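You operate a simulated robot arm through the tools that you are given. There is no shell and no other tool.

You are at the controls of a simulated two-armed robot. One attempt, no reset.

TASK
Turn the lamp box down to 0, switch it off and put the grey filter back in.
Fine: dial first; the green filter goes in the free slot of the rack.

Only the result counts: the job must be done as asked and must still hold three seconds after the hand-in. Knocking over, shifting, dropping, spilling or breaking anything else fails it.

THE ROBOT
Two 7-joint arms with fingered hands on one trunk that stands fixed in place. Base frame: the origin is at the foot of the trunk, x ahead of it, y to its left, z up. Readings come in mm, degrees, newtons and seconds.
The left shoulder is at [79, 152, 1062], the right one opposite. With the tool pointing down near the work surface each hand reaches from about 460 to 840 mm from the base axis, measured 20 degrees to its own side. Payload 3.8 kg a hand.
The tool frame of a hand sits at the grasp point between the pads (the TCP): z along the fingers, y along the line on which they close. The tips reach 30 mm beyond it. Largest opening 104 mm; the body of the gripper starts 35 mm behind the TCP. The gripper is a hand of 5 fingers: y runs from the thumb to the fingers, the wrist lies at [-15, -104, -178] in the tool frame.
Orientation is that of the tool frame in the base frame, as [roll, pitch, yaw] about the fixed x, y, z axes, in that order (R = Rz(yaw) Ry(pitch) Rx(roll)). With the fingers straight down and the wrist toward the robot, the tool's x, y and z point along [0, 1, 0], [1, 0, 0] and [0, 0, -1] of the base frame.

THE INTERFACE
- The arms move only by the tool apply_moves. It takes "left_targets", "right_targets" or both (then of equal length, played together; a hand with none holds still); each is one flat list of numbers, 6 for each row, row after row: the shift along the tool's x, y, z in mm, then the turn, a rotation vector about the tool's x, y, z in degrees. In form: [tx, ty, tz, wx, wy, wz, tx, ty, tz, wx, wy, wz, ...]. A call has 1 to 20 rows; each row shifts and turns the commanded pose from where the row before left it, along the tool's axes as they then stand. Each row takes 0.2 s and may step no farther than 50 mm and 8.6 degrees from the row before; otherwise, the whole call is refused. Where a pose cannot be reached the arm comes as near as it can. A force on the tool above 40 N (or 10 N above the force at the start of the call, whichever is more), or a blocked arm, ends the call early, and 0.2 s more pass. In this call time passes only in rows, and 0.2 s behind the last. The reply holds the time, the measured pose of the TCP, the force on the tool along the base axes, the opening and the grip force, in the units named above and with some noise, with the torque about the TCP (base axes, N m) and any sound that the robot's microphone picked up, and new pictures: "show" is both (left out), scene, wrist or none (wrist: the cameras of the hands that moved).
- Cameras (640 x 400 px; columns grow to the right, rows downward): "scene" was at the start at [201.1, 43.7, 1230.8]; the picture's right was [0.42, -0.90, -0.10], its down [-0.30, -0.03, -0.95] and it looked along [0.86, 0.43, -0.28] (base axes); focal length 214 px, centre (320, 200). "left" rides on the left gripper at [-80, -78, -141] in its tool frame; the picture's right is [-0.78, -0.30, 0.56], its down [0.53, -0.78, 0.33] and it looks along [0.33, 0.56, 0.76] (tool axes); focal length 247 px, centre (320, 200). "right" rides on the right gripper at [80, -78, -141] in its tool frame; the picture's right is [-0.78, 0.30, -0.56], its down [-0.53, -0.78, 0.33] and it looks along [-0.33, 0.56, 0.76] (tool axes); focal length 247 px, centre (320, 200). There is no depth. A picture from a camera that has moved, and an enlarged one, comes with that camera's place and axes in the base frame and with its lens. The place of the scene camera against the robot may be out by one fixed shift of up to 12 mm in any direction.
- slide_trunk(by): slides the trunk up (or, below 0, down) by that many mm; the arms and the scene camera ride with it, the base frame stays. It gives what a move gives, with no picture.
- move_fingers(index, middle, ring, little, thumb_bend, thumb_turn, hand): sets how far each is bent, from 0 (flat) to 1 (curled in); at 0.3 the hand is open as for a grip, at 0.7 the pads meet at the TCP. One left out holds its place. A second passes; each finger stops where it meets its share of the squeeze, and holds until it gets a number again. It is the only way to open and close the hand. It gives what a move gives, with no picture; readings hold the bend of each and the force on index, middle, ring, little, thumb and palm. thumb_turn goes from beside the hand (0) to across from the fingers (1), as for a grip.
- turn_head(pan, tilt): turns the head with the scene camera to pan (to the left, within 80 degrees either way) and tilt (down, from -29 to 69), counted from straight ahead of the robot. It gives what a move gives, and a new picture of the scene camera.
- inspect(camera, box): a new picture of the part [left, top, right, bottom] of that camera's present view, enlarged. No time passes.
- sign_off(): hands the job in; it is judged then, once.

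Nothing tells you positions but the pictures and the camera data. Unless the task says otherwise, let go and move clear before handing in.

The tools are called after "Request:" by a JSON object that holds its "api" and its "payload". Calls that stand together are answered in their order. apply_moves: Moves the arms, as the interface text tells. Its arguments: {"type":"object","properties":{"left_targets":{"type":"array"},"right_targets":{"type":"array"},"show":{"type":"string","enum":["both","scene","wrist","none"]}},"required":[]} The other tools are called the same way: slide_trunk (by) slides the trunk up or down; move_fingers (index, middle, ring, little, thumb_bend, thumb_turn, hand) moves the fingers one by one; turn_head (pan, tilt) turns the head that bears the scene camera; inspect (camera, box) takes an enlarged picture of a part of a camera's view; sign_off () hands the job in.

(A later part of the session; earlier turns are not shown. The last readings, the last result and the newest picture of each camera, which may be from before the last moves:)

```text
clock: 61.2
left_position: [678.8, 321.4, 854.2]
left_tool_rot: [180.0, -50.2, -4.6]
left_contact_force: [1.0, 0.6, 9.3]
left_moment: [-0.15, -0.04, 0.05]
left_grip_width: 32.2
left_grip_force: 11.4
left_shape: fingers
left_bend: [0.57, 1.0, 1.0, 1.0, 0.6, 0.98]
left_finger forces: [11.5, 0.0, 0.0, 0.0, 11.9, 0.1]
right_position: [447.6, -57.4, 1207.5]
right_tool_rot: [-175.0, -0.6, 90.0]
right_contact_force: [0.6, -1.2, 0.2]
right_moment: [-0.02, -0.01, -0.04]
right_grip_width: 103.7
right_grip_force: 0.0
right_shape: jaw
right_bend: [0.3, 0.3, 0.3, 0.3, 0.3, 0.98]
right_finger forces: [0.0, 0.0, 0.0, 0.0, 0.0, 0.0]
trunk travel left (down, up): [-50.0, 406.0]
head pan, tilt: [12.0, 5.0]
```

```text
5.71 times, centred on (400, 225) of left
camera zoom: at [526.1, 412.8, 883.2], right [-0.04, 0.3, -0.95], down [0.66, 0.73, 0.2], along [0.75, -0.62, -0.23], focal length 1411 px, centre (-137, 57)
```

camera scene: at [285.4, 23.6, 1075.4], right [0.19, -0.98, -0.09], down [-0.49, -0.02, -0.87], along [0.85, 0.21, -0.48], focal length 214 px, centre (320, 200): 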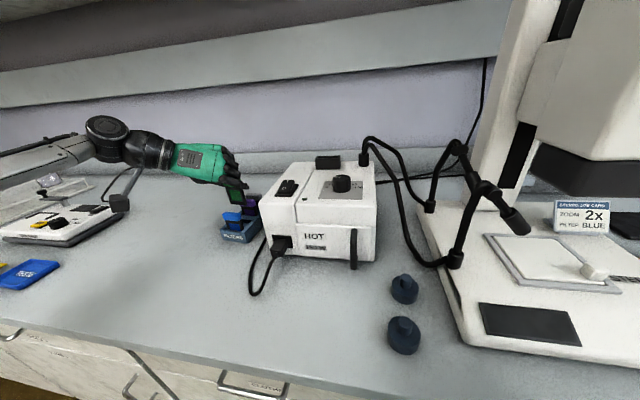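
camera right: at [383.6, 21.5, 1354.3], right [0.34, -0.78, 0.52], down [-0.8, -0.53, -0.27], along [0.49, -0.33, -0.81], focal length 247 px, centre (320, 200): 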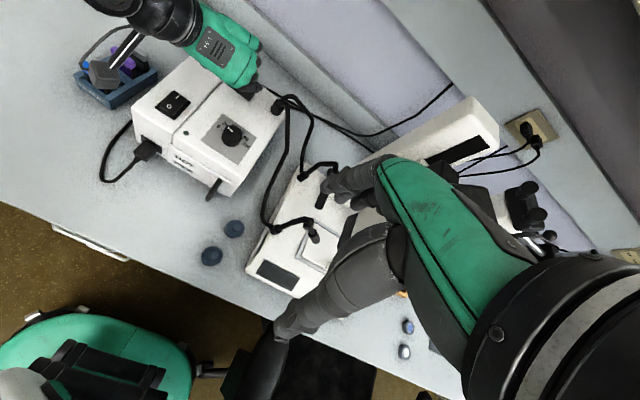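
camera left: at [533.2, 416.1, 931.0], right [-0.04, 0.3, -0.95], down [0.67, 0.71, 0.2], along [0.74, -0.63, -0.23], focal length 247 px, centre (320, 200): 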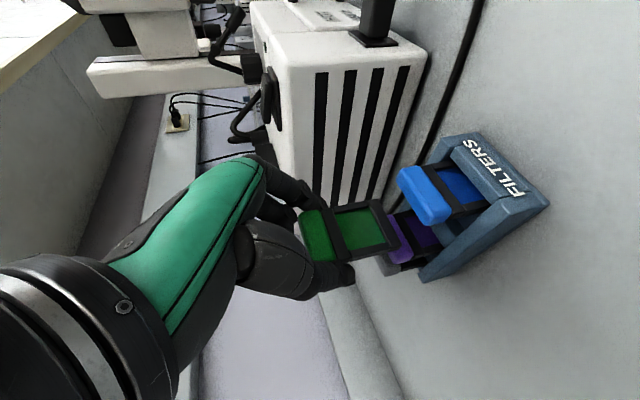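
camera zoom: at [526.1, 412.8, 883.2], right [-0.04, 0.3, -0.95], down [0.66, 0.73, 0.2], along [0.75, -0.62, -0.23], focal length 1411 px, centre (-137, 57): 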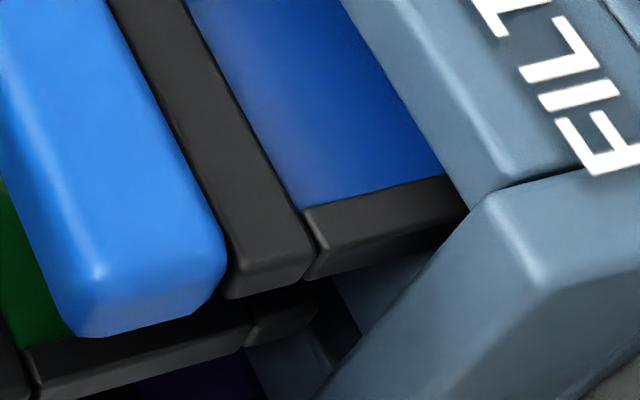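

The evidence now says the filter is shorter than I assumed, so its right-hand corner is resting on the rack wall. The corrected target is about 4 mm further forward and 2.5 mm to the left. I'll lift, shift, correct the yaw and look again.

Request:
{"api": "apply_moves", "payload": {"left_targets": [7.7, 0, -6.4, 0, 0, 0, 5.6, -2.8, 0.5, 2.3, 0, -1.92], "show": "none"}}

Request:
{"api": "inspect", "payload": {"camera": "right", "box": [95, 55, 145, 95]}}

Request:
{"api": "inspect", "payload": {"camera": "left", "box": [330, 180, 470, 290]}}

```text
clock: 61.8
left_position: [682.2, 322.3, 866.4]
left_tool_rot: [-179.9, -49.9, -1.7]
left_contact_force: [-0.1, 1.1, 1.3]
left_moment: [0.0, 0.02, 0.04]
left_grip_width: 32.0
left_grip_force: 11.4
left_shape: fingers
left_bend: [0.57, 1.0, 1.0, 1.0, 0.61, 0.97]
left_finger forces: [11.4, 0.1, 0.0, 0.0, 11.1, 0.1]
right_position: [450.1, -57.2, 1206.6]
right_tool_rot: [-175.0, -0.4, 90.1]
right_contact_force: [1.7, 0.4, 0.3]
right_moment: [-0.03, -0.01, -0.03]
right_grip_width: 103.8
right_grip_force: 0.1
right_shape: jaw
right_bend: [0.3, 0.3, 0.3, 0.3, 0.3, 0.98]
right_finger forces: [0.0, 0.0, 0.1, 0.1, 0.1, 0.1]
trunk travel left (down, up): [-50.0, 406.0]
head pan, tilt: [12.0, 5.0]
```

```text
10.00 times, centred on (120, 75) of right
camera zoom: at [383.6, 20.5, 1354.4], right [0.34, -0.78, 0.52], down [-0.8, -0.53, -0.27], along [0.49, -0.33, -0.81], focal length 2470 px, centre (2320, 1450)
```

zoom: 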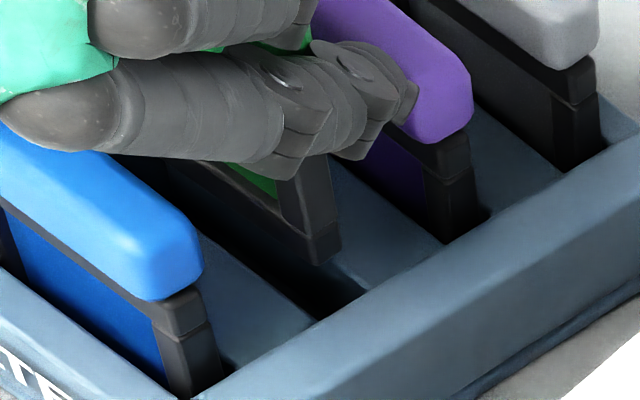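

```text
3.64 times, centred on (400, 235) of left
camera zoom: at [525.1, 406.7, 895.0], right [-0.06, 0.3, -0.95], down [0.62, 0.76, 0.2], along [0.78, -0.58, -0.23], focal length 898 px, centre (29, 73)
```

zoom: 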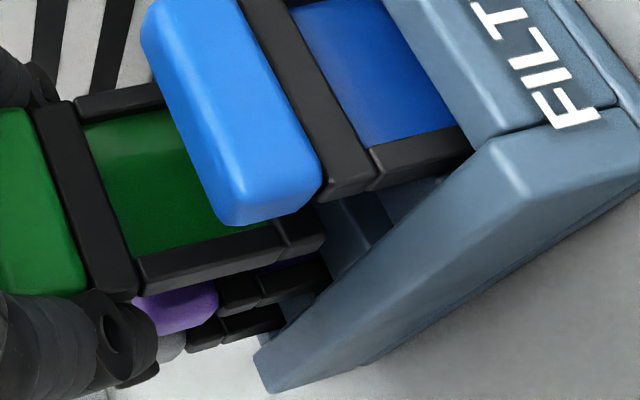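

The filter is now parallel to the slot and centred front to back. I'll shift it 2 mm left and go down again in stages.

Request:
{"api": "apply_moves", "payload": {"left_targets": [0, -2, 0, 0, 0, 0, -3.83, 0, 3.21, 0, 0, 0, -3.83, 0, 3.21, 0, 0, 0, -3.06, 0, 2.57, 0, 0, 0], "show": "none"}}

Request:
{"api": "inspect", "payload": {"camera": "right", "box": [95, 55, 145, 95]}}

Request:
{"api": "inspect", "payload": {"camera": "left", "box": [330, 180, 470, 290]}}

```text
clock: 62.8
left_position: [684.7, 325.8, 855.7]
left_tool_rot: [-179.9, -50.2, -1.7]
left_contact_force: [-0.1, -2.3, 3.4]
left_moment: [0.01, 0.03, -0.01]
left_grip_width: 32.0
left_grip_force: 11.3
left_shape: fingers
left_bend: [0.57, 1.0, 1.0, 1.0, 0.61, 0.98]
left_finger forces: [12.1, 0.0, 0.1, 0.0, 10.6, 0.0]
right_position: [447.6, -59.5, 1207.2]
right_tool_rot: [-175.0, -0.6, 90.0]
right_contact_force: [0.5, -0.7, -1.2]
right_moment: [-0.04, -0.03, 0.01]
right_grip_width: 103.8
right_grip_force: 0.1
right_shape: jaw
right_bend: [0.3, 0.3, 0.3, 0.3, 0.3, 0.98]
right_finger forces: [0.1, 0.1, 0.0, 0.1, 0.0, 0.0]
trunk travel left (down, up): [-50.0, 406.0]
head pan, tilt: [12.0, 5.0]
```

```text
10.00 times, centred on (120, 75) of right
camera zoom: at [383.0, 20.0, 1354.7], right [0.34, -0.78, 0.52], down [-0.8, -0.53, -0.27], along [0.49, -0.33, -0.81], focal length 2470 px, centre (2320, 1450)
```

zoom: 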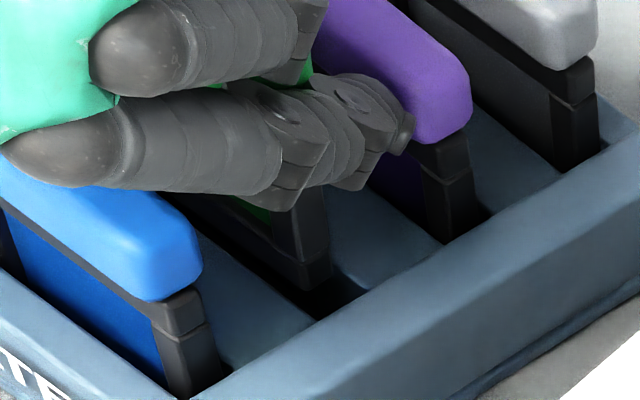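

```text
3.64 times, centred on (400, 235) of left
camera zoom: at [525.5, 408.7, 883.6], right [-0.06, 0.3, -0.95], down [0.62, 0.76, 0.2], along [0.78, -0.58, -0.23], focal length 898 px, centre (29, 73)
```

zoom: 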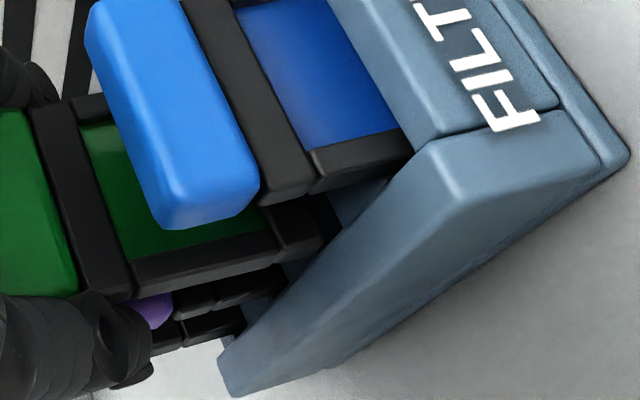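

Now the left-hand side touches, which brackets the slot: the centre is about 3 mm back to the right. I'll lift slightly, re-centre and lower.

Request:
{"api": "apply_moves", "payload": {"left_targets": [4.6, 0, -3.9, 0, 0, 0, 0, 2.8, 0, 0, 0, 0, -3.83, 0, 3.21, 0, 0, 0, -3.83, 0, 3.21, 0, 0, 0], "show": "none"}}

Request:
{"api": "inspect", "payload": {"camera": "right", "box": [95, 55, 145, 95]}}

Request:
{"api": "inspect", "payload": {"camera": "left", "box": [330, 180, 470, 290]}}

```text
clock: 63.8
left_position: [684.3, 322.7, 848.7]
left_tool_rot: [-180.0, -50.0, -1.6]
left_contact_force: [-1.1, -0.9, -0.2]
left_moment: [-0.01, 0.0, 0.01]
left_grip_width: 31.9
left_grip_force: 11.7
left_shape: fingers
left_bend: [0.57, 1.0, 1.0, 1.0, 0.61, 0.97]
left_finger forces: [11.5, 0.0, 0.0, 0.0, 11.3, 0.0]
right_position: [448.0, -57.8, 1206.7]
right_tool_rot: [-174.8, -0.5, 90.1]
right_contact_force: [-0.5, 0.2, 1.7]
right_moment: [-0.03, 0.01, 0.02]
right_grip_width: 103.7
right_grip_force: 0.1
right_shape: jaw
right_bend: [0.3, 0.3, 0.3, 0.3, 0.3, 0.98]
right_finger forces: [0.0, 0.0, 0.1, 0.0, 0.0, 0.0]
trunk travel left (down, up): [-50.0, 406.0]
head pan, tilt: [12.0, 5.0]
```

```text
10.00 times, centred on (120, 75) of right
camera zoom: at [384.1, 20.7, 1354.2], right [0.34, -0.78, 0.52], down [-0.8, -0.53, -0.27], along [0.49, -0.33, -0.81], focal length 2470 px, centre (2320, 1450)
```

zoom: 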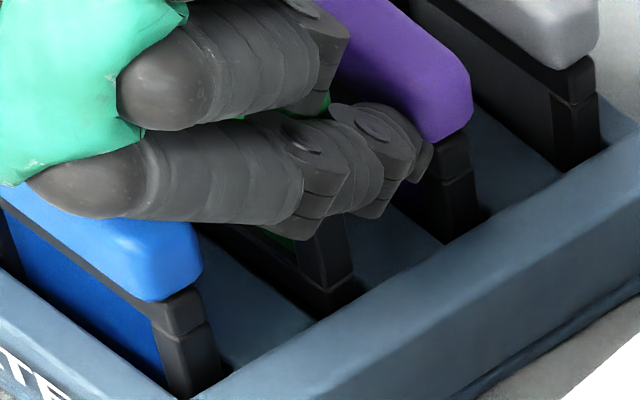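

```text
3.64 times, centred on (400, 235) of left
camera zoom: at [526.6, 406.6, 877.1], right [-0.06, 0.3, -0.95], down [0.62, 0.76, 0.2], along [0.78, -0.58, -0.23], focal length 898 px, centre (29, 73)
```

zoom: 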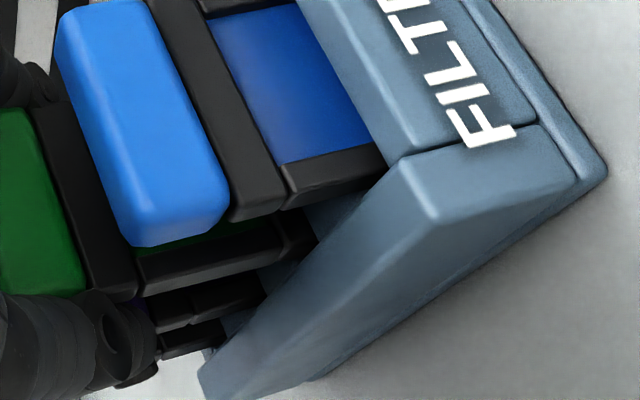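

It is now between the walls with no contact. I'll continue down.

Request:
{"api": "apply_moves", "payload": {"left_targets": [-3.06, 0, 2.57, 0, 0, 0, -3.06, 0, 2.57, 0, 0, 0], "show": "none"}}

Request:
{"api": "inspect", "payload": {"camera": "right", "box": [95, 55, 145, 95]}}

```text
clock: 64.4
left_position: [684.0, 324.0, 840.3]
left_tool_rot: [-179.7, -50.2, -1.8]
left_contact_force: [-0.4, 0.8, -0.7]
left_moment: [-0.01, -0.03, -0.02]
left_grip_width: 32.0
left_grip_force: 11.3
left_shape: fingers
left_bend: [0.57, 1.0, 1.0, 1.0, 0.61, 0.97]
left_finger forces: [11.6, 0.0, 0.0, 0.0, 11.3, 0.0]
right_position: [449.3, -57.4, 1207.2]
right_tool_rot: [-175.0, -0.5, 90.0]
right_contact_force: [-0.2, -0.3, 1.0]
right_moment: [0.0, 0.0, 0.01]
right_grip_width: 103.6
right_grip_force: 0.1
right_shape: jaw
right_bend: [0.3, 0.3, 0.3, 0.3, 0.3, 0.98]
right_finger forces: [0.0, 0.1, 0.1, 0.0, 0.0, 0.1]
trunk travel left (down, up): [-50.0, 406.0]
head pan, tilt: [12.0, 5.0]
```

```text
10.00 times, centred on (120, 75) of right
camera zoom: at [384.1, 20.7, 1354.2], right [0.34, -0.78, 0.52], down [-0.8, -0.53, -0.27], along [0.49, -0.33, -0.81], focal length 2470 px, centre (2320, 1450)
```

zoom: 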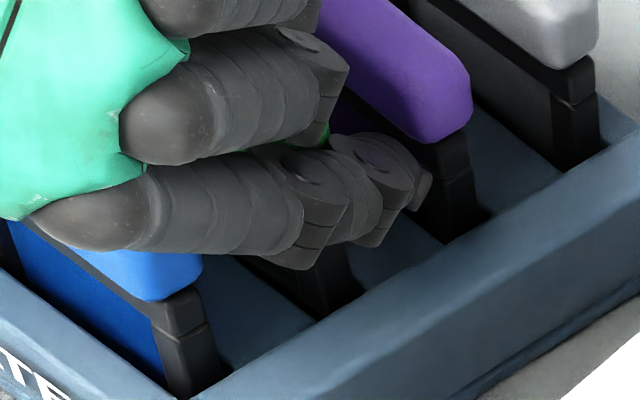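

Request:
{"api": "apply_moves", "payload": {"left_targets": [-2.3, 0, 1.93, 0, 0, 0, -2.3, 0, 1.93, 0, 0, 0], "show": "none"}}

Request:
{"api": "inspect", "payload": {"camera": "scene", "box": [190, 150, 270, 250]}}

Request:
{"api": "inspect", "payload": {"camera": "left", "box": [280, 150, 480, 310]}}

Request:
{"api": "inspect", "payload": {"camera": "right", "box": [60, 30, 160, 110]}}

```text
clock: 65.0
left_position: [683.2, 322.4, 835.2]
left_tool_rot: [179.9, -50.0, -1.6]
left_contact_force: [0.0, 0.5, 0.0]
left_moment: [0.0, 0.0, 0.01]
left_grip_width: 31.8
left_grip_force: 11.0
left_shape: fingers
left_bend: [0.57, 1.0, 1.0, 1.0, 0.61, 0.97]
left_finger forces: [11.5, 0.0, 0.0, 0.0, 11.4, 0.1]
right_position: [448.9, -56.9, 1207.3]
right_tool_rot: [-174.9, -0.5, 90.0]
right_contact_force: [0.4, -0.3, -0.3]
right_moment: [0.04, 0.02, 0.02]
right_grip_width: 103.8
right_grip_force: 0.1
right_shape: jaw
right_bend: [0.3, 0.3, 0.3, 0.3, 0.3, 0.98]
right_finger forces: [0.0, 0.0, 0.0, 0.1, 0.0, 0.1]
trunk travel left (down, up): [-50.0, 406.0]
head pan, tilt: [12.0, 5.0]
```

```text
4.00 times, centred on (230, 200) of scene
camera zoom: at [285.0, 23.4, 1075.5], right [0.19, -0.98, -0.09], down [-0.49, -0.02, -0.87], along [0.85, 0.21, -0.48], focal length 858 px, centre (680, 200)
```

zoom: 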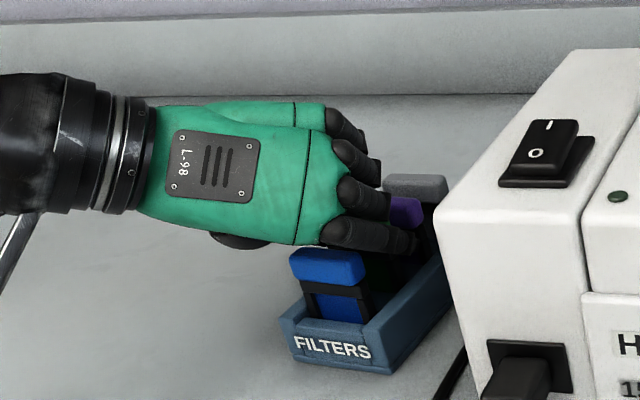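

```text
2.50 times, centred on (380, 230) of left
camera zoom: at [525.6, 406.7, 863.8], right [-0.06, 0.3, -0.95], down [0.62, 0.76, 0.2], along [0.78, -0.58, -0.23], focal length 617 px, centre (170, 125)
```

zoom: 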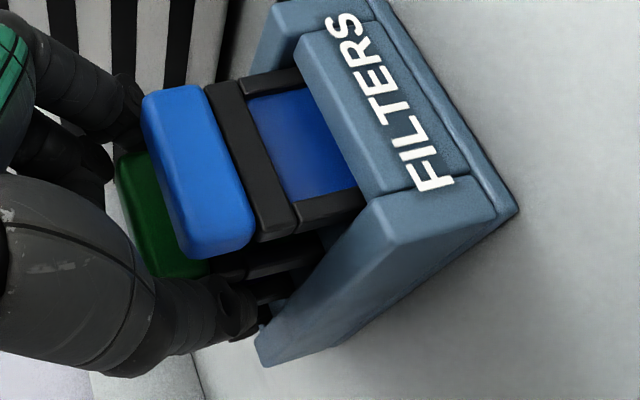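

```text
5.00 times, centred on (110, 70) of right
camera zoom: at [384.1, 20.7, 1354.2], right [0.34, -0.78, 0.52], down [-0.8, -0.53, -0.27], along [0.49, -0.33, -0.81], focal length 1235 px, centre (1370, 850)
```

zoom: 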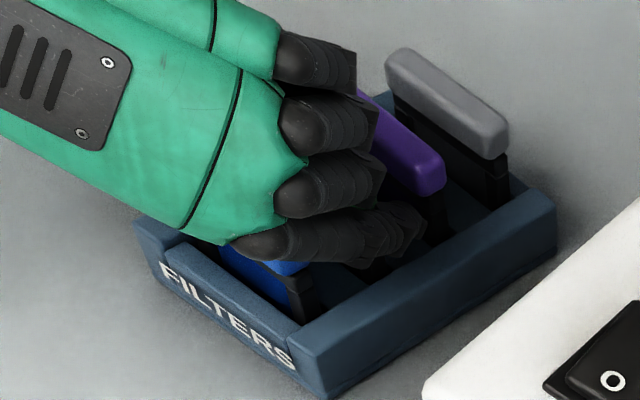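

Request:
{"api": "apply_moves", "payload": {"left_targets": [-1.53, 0, 1.29, 0, 0, 0, -1.53, 0, 1.29, 0, 0, 0], "show": "none"}}

```text
clock: 65.6
left_position: [683.6, 323.3, 831.3]
left_tool_rot: [179.9, -50.1, -1.5]
left_contact_force: [0.5, -0.9, -1.2]
left_moment: [-0.01, 0.0, 0.02]
left_grip_width: 31.9
left_grip_force: 11.4
left_shape: fingers
left_bend: [0.57, 1.0, 1.0, 1.0, 0.61, 0.97]
left_finger forces: [11.6, 0.0, 0.0, 0.0, 11.2, 0.1]
right_position: [449.3, -58.3, 1206.2]
right_tool_rot: [-174.9, -0.5, 90.1]
right_contact_force: [0.6, -0.3, 1.2]
right_moment: [0.01, 0.01, -0.02]
right_grip_width: 103.9
right_grip_force: 0.0
right_shape: jaw
right_bend: [0.3, 0.3, 0.3, 0.3, 0.3, 0.98]
right_finger forces: [0.0, 0.0, 0.0, 0.0, 0.1, 0.0]
trunk travel left (down, up): [-50.0, 406.0]
head pan, tilt: [12.0, 5.0]
```

Request:
{"api": "apply_moves", "payload": {"left_targets": [-1.53, 0, 1.29, 0, 0, 0, -1.53, 0, 1.29, 0, 0, 0], "show": "none"}}

Request:
{"api": "inspect", "payload": {"camera": "left", "box": [280, 150, 480, 310]}}

Request:
{"api": "inspect", "payload": {"camera": "scene", "box": [200, 170, 270, 240]}}

```text
clock: 66.2
left_position: [684.2, 323.9, 828.0]
left_tool_rot: [-179.9, -50.2, -1.5]
left_contact_force: [0.8, 0.8, 4.9]
left_moment: [-0.04, -0.04, 0.03]
left_grip_width: 31.9
left_grip_force: 11.8
left_shape: fingers
left_bend: [0.57, 1.0, 1.0, 1.0, 0.61, 0.98]
left_finger forces: [11.0, 0.0, 0.0, 0.0, 12.0, 0.0]
right_position: [448.7, -56.9, 1207.6]
right_tool_rot: [-175.1, -0.5, 90.0]
right_contact_force: [-0.1, 0.2, -0.2]
right_moment: [0.01, -0.01, 0.0]
right_grip_width: 103.7
right_grip_force: 0.1
right_shape: jaw
right_bend: [0.3, 0.3, 0.3, 0.3, 0.3, 0.98]
right_finger forces: [0.0, 0.0, 0.1, 0.0, 0.0, 0.0]
trunk travel left (down, up): [-50.0, 406.0]
head pan, tilt: [12.0, 5.0]
```

```text
2.50 times, centred on (380, 230) of left
camera zoom: at [525.6, 407.1, 856.2], right [-0.06, 0.3, -0.95], down [0.62, 0.76, 0.2], along [0.78, -0.58, -0.23], focal length 617 px, centre (170, 125)
```

zoom: 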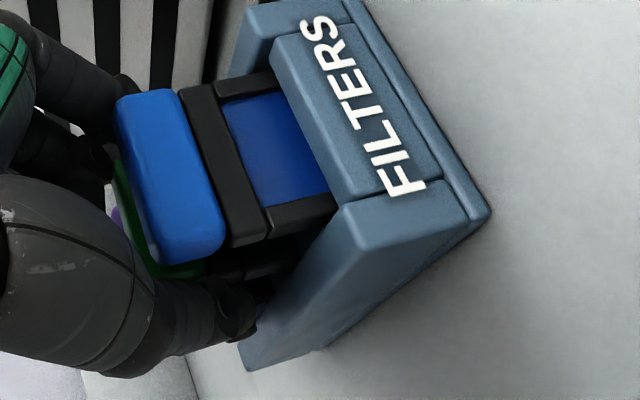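

```text
5.71 times, centred on (235, 205) of scene
camera zoom: at [284.3, 23.2, 1075.9], right [0.19, -0.98, -0.09], down [-0.49, -0.02, -0.87], along [0.85, 0.21, -0.48], focal length 1226 px, centre (806, 171)
```

zoom: 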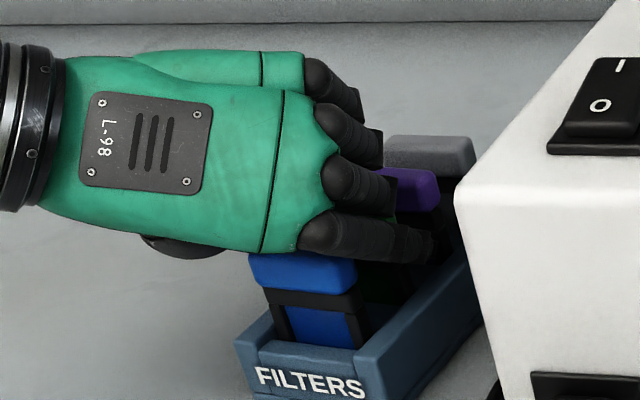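

Contact at the expected depth with the load centred on the filter, so it's seated. I'll open the fingers just a little to release it.

Request:
{"api": "move_fingers", "payload": {"hand": "left", "index": 0.53, "thumb_bend": 0.56}}

Request:
{"api": "inspect", "payload": {"camera": "left", "box": [280, 150, 480, 310]}}

Request:
{"api": "inspect", "payload": {"camera": "right", "box": [60, 30, 160, 110]}}

```text
clock: 67.2
left_position: [683.9, 323.6, 827.2]
left_tool_rot: [-179.9, -50.2, -1.7]
left_contact_force: [0.3, 0.3, 0.9]
left_moment: [-0.05, -0.03, -0.02]
left_grip_width: 40.4
left_grip_force: 0.6
left_shape: fingers
left_bend: [0.53, 1.0, 1.0, 1.0, 0.56, 0.98]
left_finger forces: [0.0, 1.1, 0.1, 0.0, 0.3, 0.1]
right_position: [448.6, -57.4, 1207.6]
right_tool_rot: [-175.0, -0.5, 90.1]
right_contact_force: [0.0, -0.4, 0.2]
right_moment: [-0.02, -0.04, 0.0]
right_grip_width: 103.5
right_grip_force: 0.1
right_shape: jaw
right_bend: [0.3, 0.3, 0.3, 0.3, 0.3, 0.98]
right_finger forces: [0.0, 0.1, 0.0, 0.0, 0.1, 0.0]
trunk travel left (down, up): [-50.0, 406.0]
head pan, tilt: [12.0, 5.0]
```

```text
2.50 times, centred on (380, 230) of left
camera zoom: at [525.7, 407.2, 854.9], right [-0.06, 0.3, -0.95], down [0.62, 0.76, 0.2], along [0.78, -0.58, -0.23], focal length 617 px, centre (170, 125)
```

zoom: 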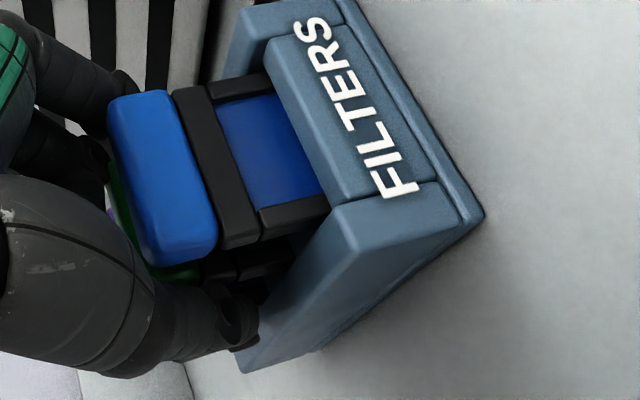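

```text
5.00 times, centred on (110, 70) of right
camera zoom: at [383.8, 20.6, 1354.3], right [0.34, -0.78, 0.52], down [-0.8, -0.53, -0.27], along [0.49, -0.33, -0.81], focal length 1235 px, centre (1370, 850)
```

zoom: 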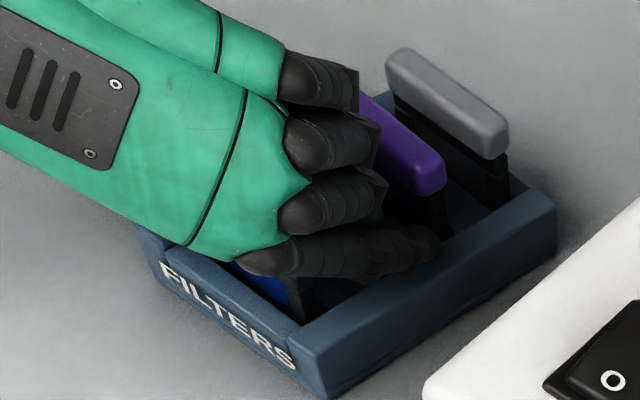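

Released, with forces near zero. I'll lift slowly and check that the green filter stays put.

Request:
{"api": "apply_moves", "payload": {"left_targets": [3.06, 0, -2.57, 0, 0, 0, 3.06, 0, -2.57, 0, 0, 0], "show": "none"}}

Request:
{"api": "inspect", "payload": {"camera": "left", "box": [280, 150, 480, 310]}}

```text
clock: 67.8
left_position: [684.2, 322.7, 834.6]
left_tool_rot: [-180.0, -50.0, -1.6]
left_contact_force: [-0.1, 0.7, -0.1]
left_moment: [-0.02, -0.01, -0.02]
left_grip_width: 41.0
left_grip_force: 0.2
left_shape: fingers
left_bend: [0.53, 1.0, 1.0, 1.0, 0.56, 0.98]
left_finger forces: [0.1, 0.0, 0.0, 0.0, 0.2, 0.0]
right_position: [449.5, -56.8, 1208.0]
right_tool_rot: [-175.0, -0.4, 90.2]
right_contact_force: [0.1, -0.8, -0.2]
right_moment: [0.0, -0.01, -0.04]
right_grip_width: 103.7
right_grip_force: 0.0
right_shape: jaw
right_bend: [0.3, 0.3, 0.3, 0.3, 0.3, 0.98]
right_finger forces: [0.1, 0.0, 0.0, 0.0, 0.0, 0.0]
trunk travel left (down, up): [-50.0, 406.0]
head pan, tilt: [12.0, 5.0]
```

```text
2.50 times, centred on (380, 230) of left
camera zoom: at [526.5, 407.0, 863.9], right [-0.06, 0.3, -0.95], down [0.62, 0.76, 0.2], along [0.78, -0.58, -0.23], focal length 617 px, centre (170, 125)
```

zoom: 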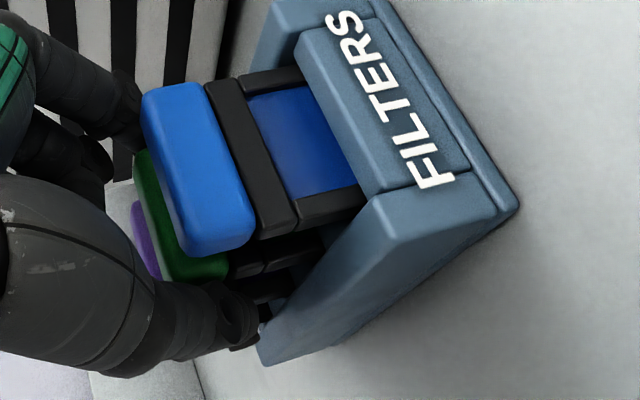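

Request:
{"api": "apply_moves", "payload": {"left_targets": [6.1, 0, -5.1, 0, 0, 0, 11.5, 0, -9.6, 0, 0, 0, 15.3, 0, -12.9, 0, 0, 0, 15.3, 0, -12.9, 0, 0, 0, 15.3, 0, -12.9, 0, 0, 0], "show": "both"}}

Request:
{"api": "inspect", "payload": {"camera": "right", "box": [60, 20, 160, 110]}}

Request:
{"api": "inspect", "payload": {"camera": "left", "box": [360, 130, 580, 290]}}

Request:
{"api": "inspect", "payload": {"camera": "scene", "box": [200, 170, 270, 250]}}

```text
clock: 69.0
left_position: [682.0, 321.7, 918.9]
left_tool_rot: [180.0, -50.1, -1.6]
left_contact_force: [0.9, 0.3, -0.2]
left_moment: [0.01, -0.02, 0.0]
left_grip_width: 40.4
left_grip_force: 0.0
left_shape: fingers
left_bend: [0.53, 1.0, 1.0, 1.0, 0.56, 0.98]
left_finger forces: [0.1, 0.0, 0.0, 0.0, 0.1, 0.0]
right_position: [447.7, -57.3, 1208.6]
right_tool_rot: [-175.0, -0.5, 90.1]
right_contact_force: [-0.4, -0.1, 0.3]
right_moment: [0.03, 0.0, 0.0]
right_grip_width: 103.7
right_grip_force: 0.0
right_shape: jaw
right_bend: [0.3, 0.3, 0.3, 0.3, 0.3, 0.98]
right_finger forces: [0.1, 0.0, 0.0, 0.0, 0.0, 0.1]
trunk travel left (down, up): [-50.0, 406.0]
head pan, tilt: [12.0, 5.0]
camera scene: at [284.7, 23.2, 1075.7], right [0.19, -0.98, -0.09], down [-0.49, -0.02, -0.87], along [0.85, 0.21, -0.48], focal length 214 px, centre (320, 200)
camera left: at [523.7, 406.5, 947.8], right [-0.06, 0.3, -0.95], down [0.62, 0.76, 0.2], along [0.78, -0.58, -0.23], focal length 247 px, centre (320, 200)
```

scene: 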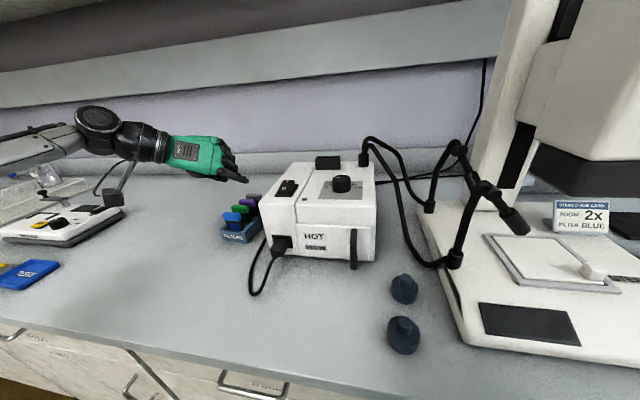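
left: 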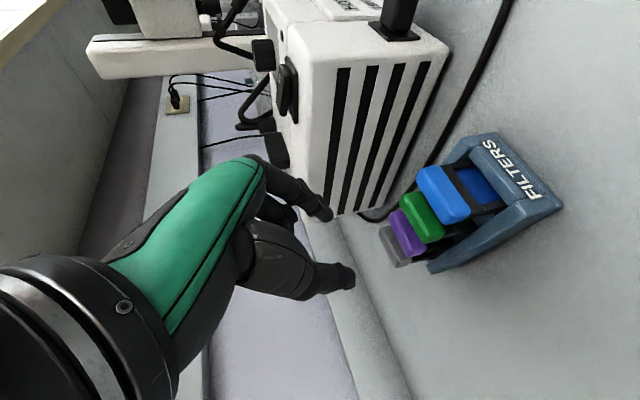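

```text
4.44 times, centred on (110, 65) of right
camera zoom: at [383.6, 20.5, 1354.4], right [0.34, -0.78, 0.52], down [-0.8, -0.53, -0.27], along [0.49, -0.33, -0.81], focal length 1098 px, centre (1253, 800)
```

zoom: 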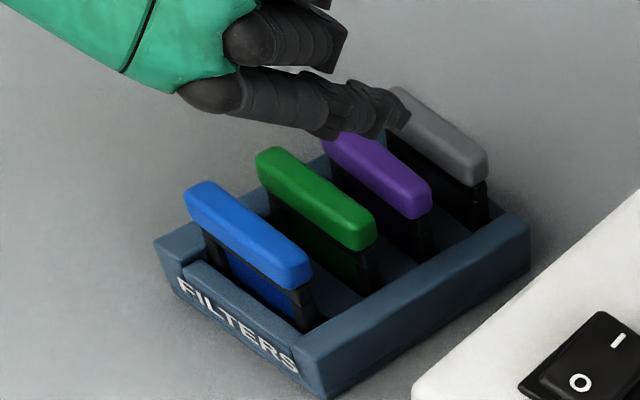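

```text
2.50 times, centred on (470, 210) of left
camera zoom: at [523.7, 406.5, 947.8], right [-0.06, 0.3, -0.95], down [0.62, 0.76, 0.2], along [0.78, -0.58, -0.23], focal length 617 px, centre (-55, 175)
```

zoom: 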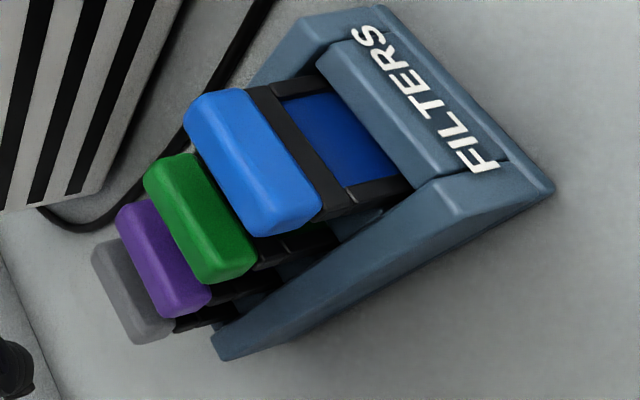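

```text
5.00 times, centred on (235, 210) of scene
camera zoom: at [284.7, 23.2, 1075.7], right [0.19, -0.98, -0.09], down [-0.49, -0.02, -0.87], along [0.85, 0.21, -0.48], focal length 1072 px, centre (745, 150)
```

zoom: 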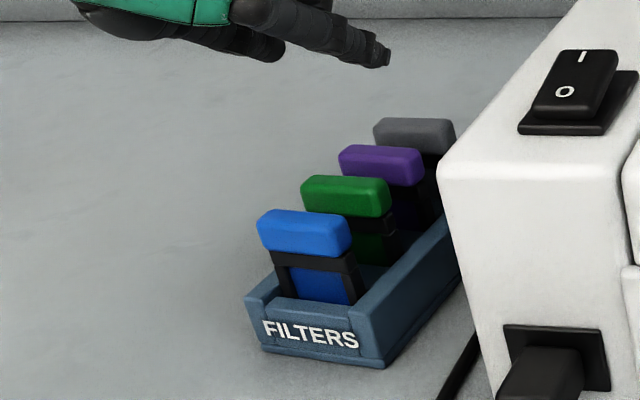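

The green filter sits properly in the former free slot. Next is grey, whose cap I put about 64 mm further back. To be sure of reaching it I'll raise the hand and lower the trunk a bit more.

Request:
{"api": "apply_moves", "payload": {"left_targets": [23, 0, -19.3, 0, 0, 0, 23, 0, -19.3, 0, 0, 0, 7.7, 0, -6.4, 0, 0, 0], "show": "none"}}

Request:
{"api": "slide_trunk", "payload": {"by": -50}}

Request:
{"api": "turn_head", "payload": {"pan": 10, "tilt": -5}}

```text
clock: 69.8
left_position: [683.3, 323.5, 988.2]
left_tool_rot: [179.9, -50.0, -1.5]
left_contact_force: [0.6, 0.8, 0.4]
left_moment: [0.0, 0.01, 0.02]
left_grip_width: 40.4
left_grip_force: 0.1
left_shape: fingers
left_bend: [0.53, 1.0, 1.0, 1.0, 0.56, 0.98]
left_finger forces: [0.1, 0.0, 0.0, 0.0, 0.0, 0.0]
right_position: [449.0, -57.8, 1208.2]
right_tool_rot: [-174.9, -0.4, 90.0]
right_contact_force: [0.2, -0.2, 0.0]
right_moment: [-0.01, 0.03, 0.02]
right_grip_width: 103.7
right_grip_force: 0.1
right_shape: jaw
right_bend: [0.3, 0.3, 0.3, 0.3, 0.3, 0.98]
right_finger forces: [0.0, 0.1, 0.0, 0.1, 0.1, 0.0]
trunk travel left (down, up): [-50.0, 406.0]
head pan, tilt: [12.0, 5.0]
```

```text
clock: 70.7
left_position: [683.2, 322.5, 940.0]
left_tool_rot: [-179.9, -50.2, -1.7]
left_contact_force: [-0.4, -0.2, 0.4]
left_moment: [0.0, 0.01, 0.01]
left_grip_width: 40.6
left_grip_force: 0.1
left_shape: fingers
left_bend: [0.53, 1.0, 1.0, 1.0, 0.56, 0.98]
left_finger forces: [0.0, 0.0, 0.0, 0.0, 0.1, 0.0]
right_position: [500.0, -56.6, 1105.3]
right_tool_rot: [-168.8, -0.5, 90.0]
right_contact_force: [-0.4, 0.2, -0.6]
right_moment: [-0.02, -0.01, 0.02]
right_grip_width: 103.7
right_grip_force: 0.1
right_shape: jaw
right_bend: [0.3, 0.3, 0.3, 0.3, 0.3, 0.98]
right_finger forces: [0.0, 0.1, 0.0, 0.1, 0.0, 0.0]
trunk travel left (down, up): [0.0, 456.0]
head pan, tilt: [12.0, 5.0]
```

```text
clock: 71.4
left_position: [684.1, 322.6, 937.6]
left_tool_rot: [180.0, -50.0, -1.6]
left_contact_force: [0.8, -0.6, 0.4]
left_moment: [0.01, 0.0, -0.03]
left_grip_width: 40.6
left_grip_force: 0.0
left_shape: fingers
left_bend: [0.53, 1.0, 1.0, 1.0, 0.56, 0.98]
left_finger forces: [0.0, 0.0, 0.0, 0.0, 0.1, 0.0]
right_position: [501.8, -56.8, 1102.9]
right_tool_rot: [-168.7, -0.4, 90.0]
right_contact_force: [0.4, -0.2, -1.2]
right_moment: [-0.03, 0.0, 0.03]
right_grip_width: 103.7
right_grip_force: 0.0
right_shape: jaw
right_bend: [0.3, 0.3, 0.3, 0.3, 0.3, 0.98]
right_finger forces: [0.0, 0.1, 0.0, 0.1, 0.1, 0.0]
trunk travel left (down, up): [0.0, 456.0]
head pan, tilt: [10.0, -5.0]
camera scene: at [331.6, 19.4, 1005.7], right [0.15, -0.98, -0.09], down [-0.44, 0.02, -0.9], along [0.89, 0.17, -0.43], focal length 214 px, centre (320, 200)
```

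scene: 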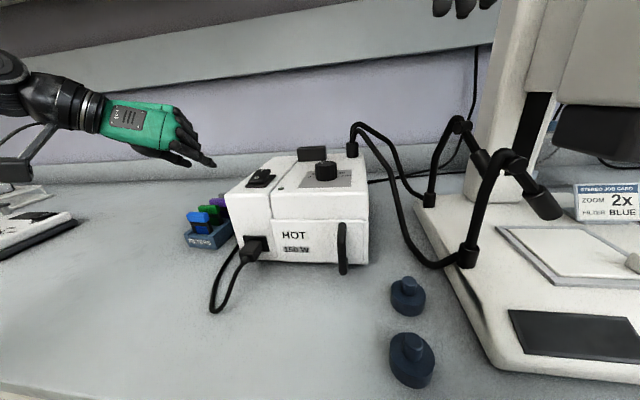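

Request:
{"api": "move_fingers", "payload": {"hand": "left", "index": 0.45, "thumb_bend": 0.46}}

Request:
{"api": "apply_moves", "payload": {"left_targets": [5.9, 2.35, 36.6, -1.3, 0, 1.09, 5.9, 2.35, 36.6, -1.3, 0, 1.09], "show": "both"}}

Request:
{"api": "inspect", "payload": {"camera": "left", "box": [280, 150, 500, 310]}}

Request:
{"api": "inspect", "payload": {"camera": "scene", "box": [160, 110, 250, 260]}}

```text
clock: 72.4
left_position: [683.8, 323.0, 937.6]
left_tool_rot: [-180.0, -50.0, -1.6]
left_contact_force: [-0.4, 0.4, 0.2]
left_moment: [-0.02, 0.02, 0.0]
left_grip_width: 63.6
left_grip_force: 0.1
left_shape: fingers
left_bend: [0.45, 1.0, 1.0, 1.0, 0.46, 0.98]
left_finger forces: [0.1, 0.0, 0.0, 0.0, 0.0, 0.0]
right_position: [503.1, -59.6, 1102.9]
right_tool_rot: [-168.6, -0.5, 90.0]
right_contact_force: [-0.1, -0.6, -0.7]
right_moment: [-0.01, 0.0, 0.01]
right_grip_width: 103.5
right_grip_force: 0.0
right_shape: jaw
right_bend: [0.3, 0.3, 0.3, 0.3, 0.3, 0.98]
right_finger forces: [0.0, 0.1, 0.0, 0.1, 0.0, 0.0]
trunk travel left (down, up): [0.0, 456.0]
head pan, tilt: [10.0, -5.0]
```

```text
clock: 73.0
left_position: [749.3, 313.6, 900.9]
left_tool_rot: [-179.9, -50.0, -5.1]
left_contact_force: [0.7, -0.5, -0.1]
left_moment: [0.04, -0.02, 0.0]
left_grip_width: 63.5
left_grip_force: 0.1
left_shape: fingers
left_bend: [0.45, 1.0, 1.0, 1.0, 0.46, 0.98]
left_finger forces: [0.0, 0.1, 0.0, 0.0, 0.0, 0.1]
right_position: [504.3, -56.7, 1102.5]
right_tool_rot: [-168.6, -0.4, 90.0]
right_contact_force: [-0.1, 0.1, -0.5]
right_moment: [0.02, 0.03, 0.0]
right_grip_width: 103.5
right_grip_force: 0.0
right_shape: jaw
right_bend: [0.3, 0.3, 0.3, 0.3, 0.3, 0.98]
right_finger forces: [0.1, 0.0, 0.0, 0.0, 0.0, 0.1]
trunk travel left (down, up): [0.0, 456.0]
head pan, tilt: [10.0, -5.0]
camera scene: at [332.5, 19.3, 1005.3], right [0.15, -0.98, -0.09], down [-0.44, 0.02, -0.9], along [0.89, 0.17, -0.43], focal length 214 px, centre (320, 200)
camera left: at [597.1, 407.2, 929.0], right [-0.05, 0.3, -0.95], down [0.66, 0.72, 0.2], along [0.75, -0.62, -0.23], focal length 247 px, centre (320, 200)
```

scene: 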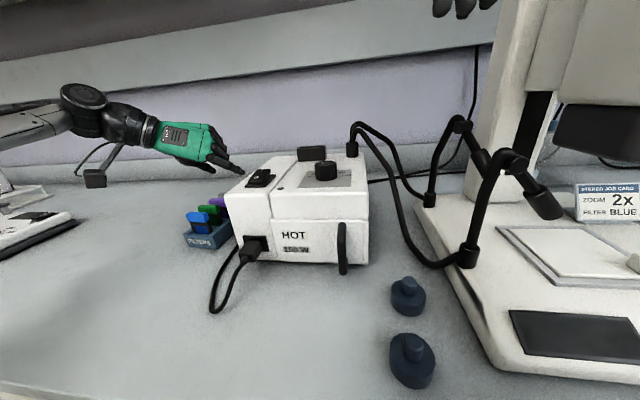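
left: 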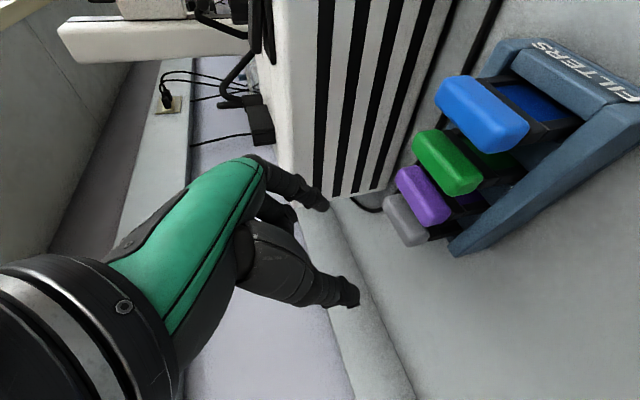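

```text
2.50 times, centred on (390, 230) of left
camera zoom: at [597.1, 407.2, 929.0], right [-0.05, 0.3, -0.95], down [0.66, 0.72, 0.2], along [0.75, -0.62, -0.23], focal length 617 px, centre (145, 125)
```

zoom: 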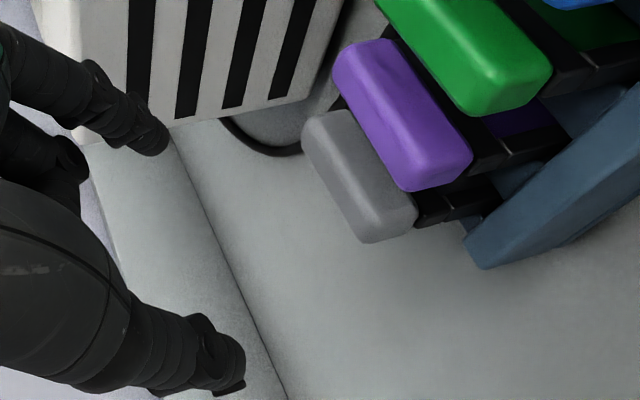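

```text
2.67 times, centred on (205, 185) of scene
camera zoom: at [332.5, 19.3, 1005.3], right [0.15, -0.98, -0.09], down [-0.44, 0.02, -0.9], along [0.89, 0.17, -0.43], focal length 572 px, centre (627, 240)
```

zoom: 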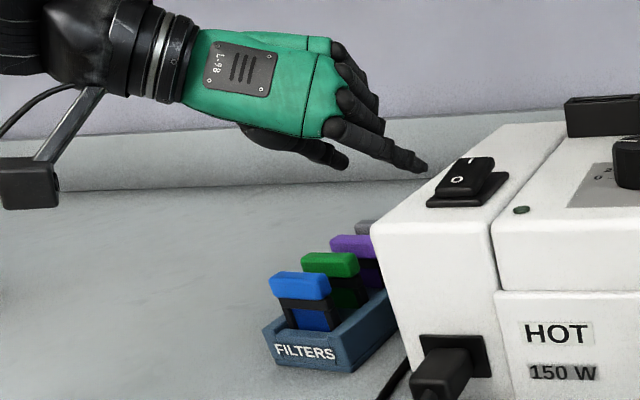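

Request:
{"api": "apply_moves", "payload": {"left_targets": [-15.6, -1.3, 13.3, 0, 0, 0, -15.6, -1.3, 13.3, 0, 0, 0], "show": "none"}}

Request:
{"api": "inspect", "payload": {"camera": "left", "box": [220, 140, 480, 310]}}

Request:
{"api": "inspect", "payload": {"camera": "right", "box": [0, 0, 200, 140]}}

```text
clock: 73.6
left_position: [749.0, 318.7, 858.6]
left_tool_rot: [179.9, -50.1, -4.9]
left_contact_force: [0.2, -0.1, 0.1]
left_moment: [0.01, 0.01, 0.03]
left_grip_width: 63.3
left_grip_force: 0.1
left_shape: fingers
left_bend: [0.45, 1.0, 1.0, 1.0, 0.46, 0.98]
left_finger forces: [0.0, 0.0, 0.1, 0.1, 0.0, 0.1]
right_position: [501.6, -57.5, 1104.1]
right_tool_rot: [-168.6, -0.5, 90.0]
right_contact_force: [0.0, 0.9, -1.1]
right_moment: [0.03, 0.02, 0.02]
right_grip_width: 103.5
right_grip_force: 0.0
right_shape: jaw
right_bend: [0.3, 0.3, 0.3, 0.3, 0.3, 0.98]
right_finger forces: [0.0, 0.0, 0.1, 0.0, 0.0, 0.1]
trunk travel left (down, up): [0.0, 456.0]
head pan, tilt: [10.0, -5.0]
```

```text
2.35 times, centred on (350, 225) of left
camera zoom: at [595.2, 411.2, 887.0], right [-0.04, 0.3, -0.95], down [0.66, 0.72, 0.2], along [0.75, -0.62, -0.23], focal length 581 px, centre (249, 141)
```

zoom: 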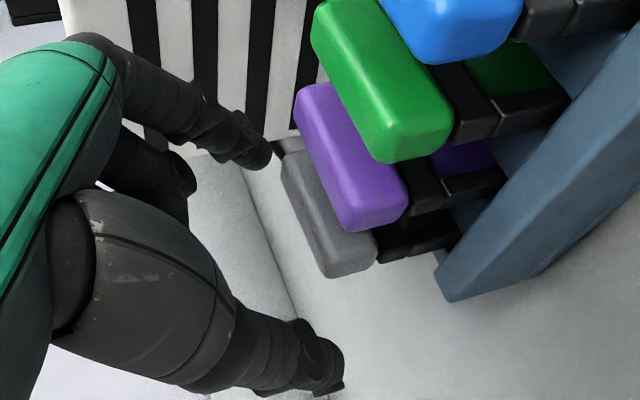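

```text
2.86 times, centred on (100, 70) of right
camera zoom: at [454.3, 21.0, 1256.2], right [0.4, -0.78, 0.48], down [-0.83, -0.53, -0.18], along [0.4, -0.33, -0.86], focal length 706 px, centre (949, 571)
```

zoom: 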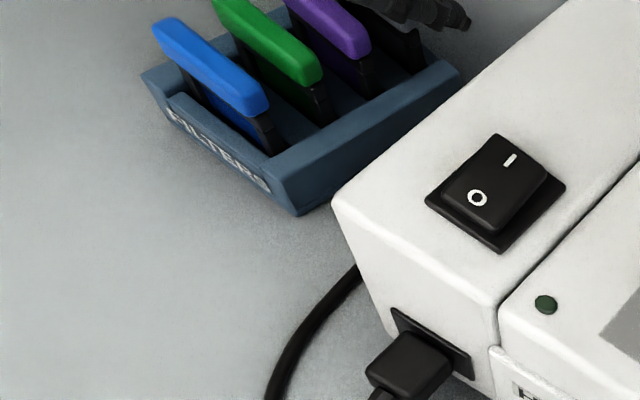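

Request:
{"api": "apply_moves", "payload": {"left_targets": [-10.4, -0.3, 9.3, 0, 0, 0, -10.4, -0.3, 9.3, 0, 0, 0], "show": "none"}}

Request:
{"api": "inspect", "payload": {"camera": "left", "box": [220, 140, 480, 310]}}

Request:
{"api": "inspect", "payload": {"camera": "right", "box": [60, 0, 180, 60]}}

```text
clock: 74.2
left_position: [748.7, 319.5, 829.7]
left_tool_rot: [180.0, -50.1, -5.0]
left_contact_force: [-0.1, -0.3, -0.3]
left_moment: [0.01, -0.02, 0.01]
left_grip_width: 63.3
left_grip_force: 0.0
left_shape: fingers
left_bend: [0.45, 1.0, 1.0, 1.0, 0.46, 0.98]
left_finger forces: [0.0, 0.0, 0.1, 0.1, 0.1, 0.0]
right_position: [502.3, -58.1, 1102.3]
right_tool_rot: [-168.7, -0.5, 89.9]
right_contact_force: [0.3, 0.1, 0.4]
right_moment: [0.0, 0.0, -0.01]
right_grip_width: 103.7
right_grip_force: 0.0
right_shape: jaw
right_bend: [0.3, 0.3, 0.3, 0.3, 0.3, 0.98]
right_finger forces: [0.0, 0.1, 0.1, 0.1, 0.0, 0.0]
trunk travel left (down, up): [0.0, 456.0]
head pan, tilt: [10.0, -5.0]
```

```text
2.35 times, centred on (350, 225) of left
camera zoom: at [596.4, 412.2, 859.5], right [-0.05, 0.3, -0.95], down [0.66, 0.72, 0.2], along [0.75, -0.62, -0.23], focal length 581 px, centre (249, 141)
```

zoom: 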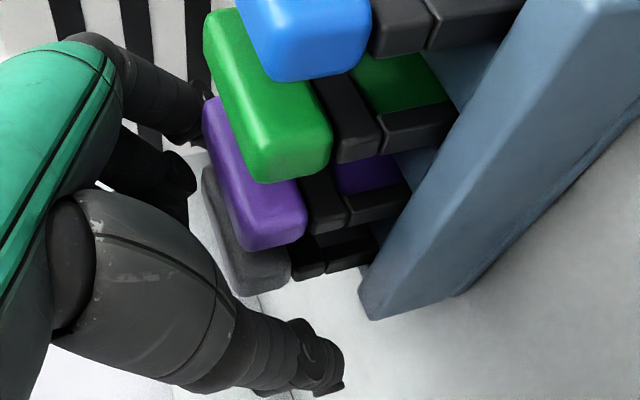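

```text
5.33 times, centred on (120, 30) of right
camera zoom: at [454.2, 20.8, 1256.3], right [0.4, -0.78, 0.48], down [-0.83, -0.53, -0.18], along [0.4, -0.33, -0.86], focal length 1317 px, centre (1387, 1107)
```

zoom: 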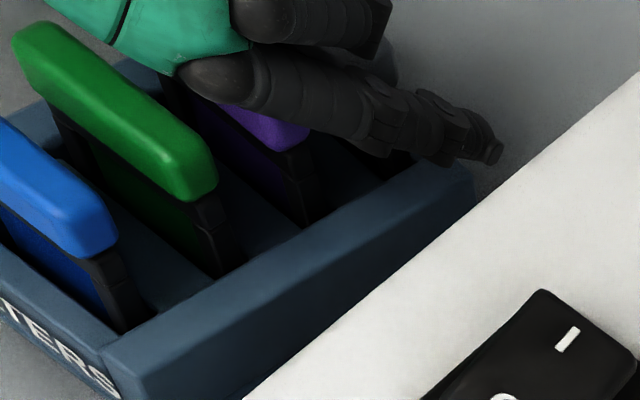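

The grey cap sits in the hand just as the green one did. I'll close on it.

Request:
{"api": "move_fingers", "payload": {"hand": "left", "index": 0.7, "thumb_bend": 0.7}}

Request:
{"api": "inspect", "payload": {"camera": "left", "box": [220, 140, 480, 310]}}

Request:
{"api": "inspect", "payload": {"camera": "right", "box": [60, 0, 180, 60]}}

```text
clock: 75.2
left_position: [748.7, 318.5, 831.4]
left_tool_rot: [179.9, -49.9, -5.0]
left_contact_force: [0.2, -0.1, 0.2]
left_moment: [-0.05, -0.03, -0.01]
left_grip_width: 32.8
left_grip_force: 11.5
left_shape: fingers
left_bend: [0.56, 1.0, 1.0, 1.0, 0.61, 0.97]
left_finger forces: [11.7, 0.0, 0.0, 0.0, 11.7, 0.0]
right_position: [501.9, -57.1, 1103.0]
right_tool_rot: [-168.7, -0.4, 90.0]
right_contact_force: [-0.1, -0.5, 1.1]
right_moment: [-0.03, 0.0, -0.02]
right_grip_width: 103.5
right_grip_force: 0.1
right_shape: jaw
right_bend: [0.3, 0.3, 0.3, 0.3, 0.3, 0.98]
right_finger forces: [0.1, 0.0, 0.1, 0.0, 0.0, 0.0]
trunk travel left (down, up): [0.0, 456.0]
head pan, tilt: [10.0, -5.0]
```

```text
2.35 times, centred on (350, 225) of left
camera zoom: at [596.4, 411.9, 859.6], right [-0.05, 0.3, -0.95], down [0.66, 0.72, 0.2], along [0.75, -0.62, -0.23], focal length 581 px, centre (249, 141)
```

zoom: 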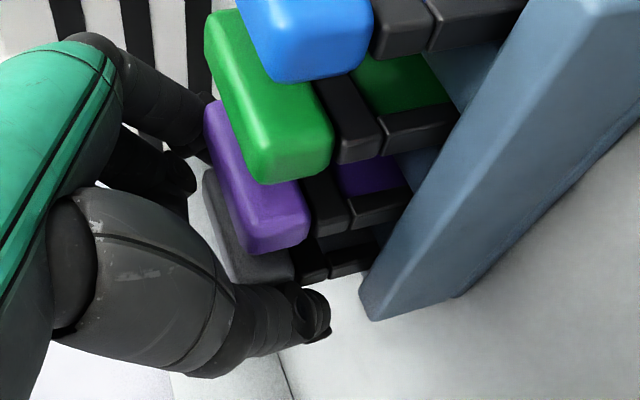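

```text
5.33 times, centred on (120, 30) of right
camera zoom: at [454.1, 20.7, 1256.4], right [0.4, -0.78, 0.48], down [-0.83, -0.53, -0.18], along [0.4, -0.33, -0.86], focal length 1317 px, centre (1387, 1107)
```

zoom: 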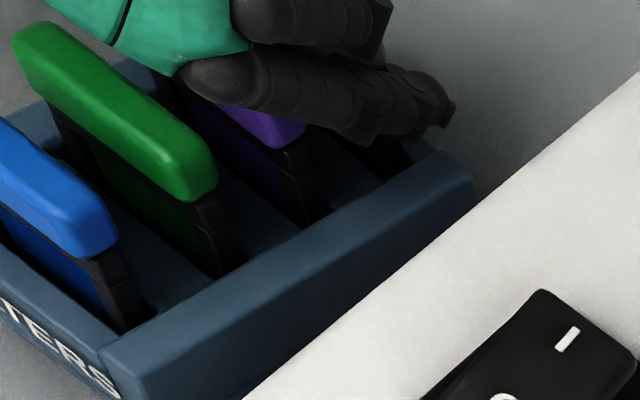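

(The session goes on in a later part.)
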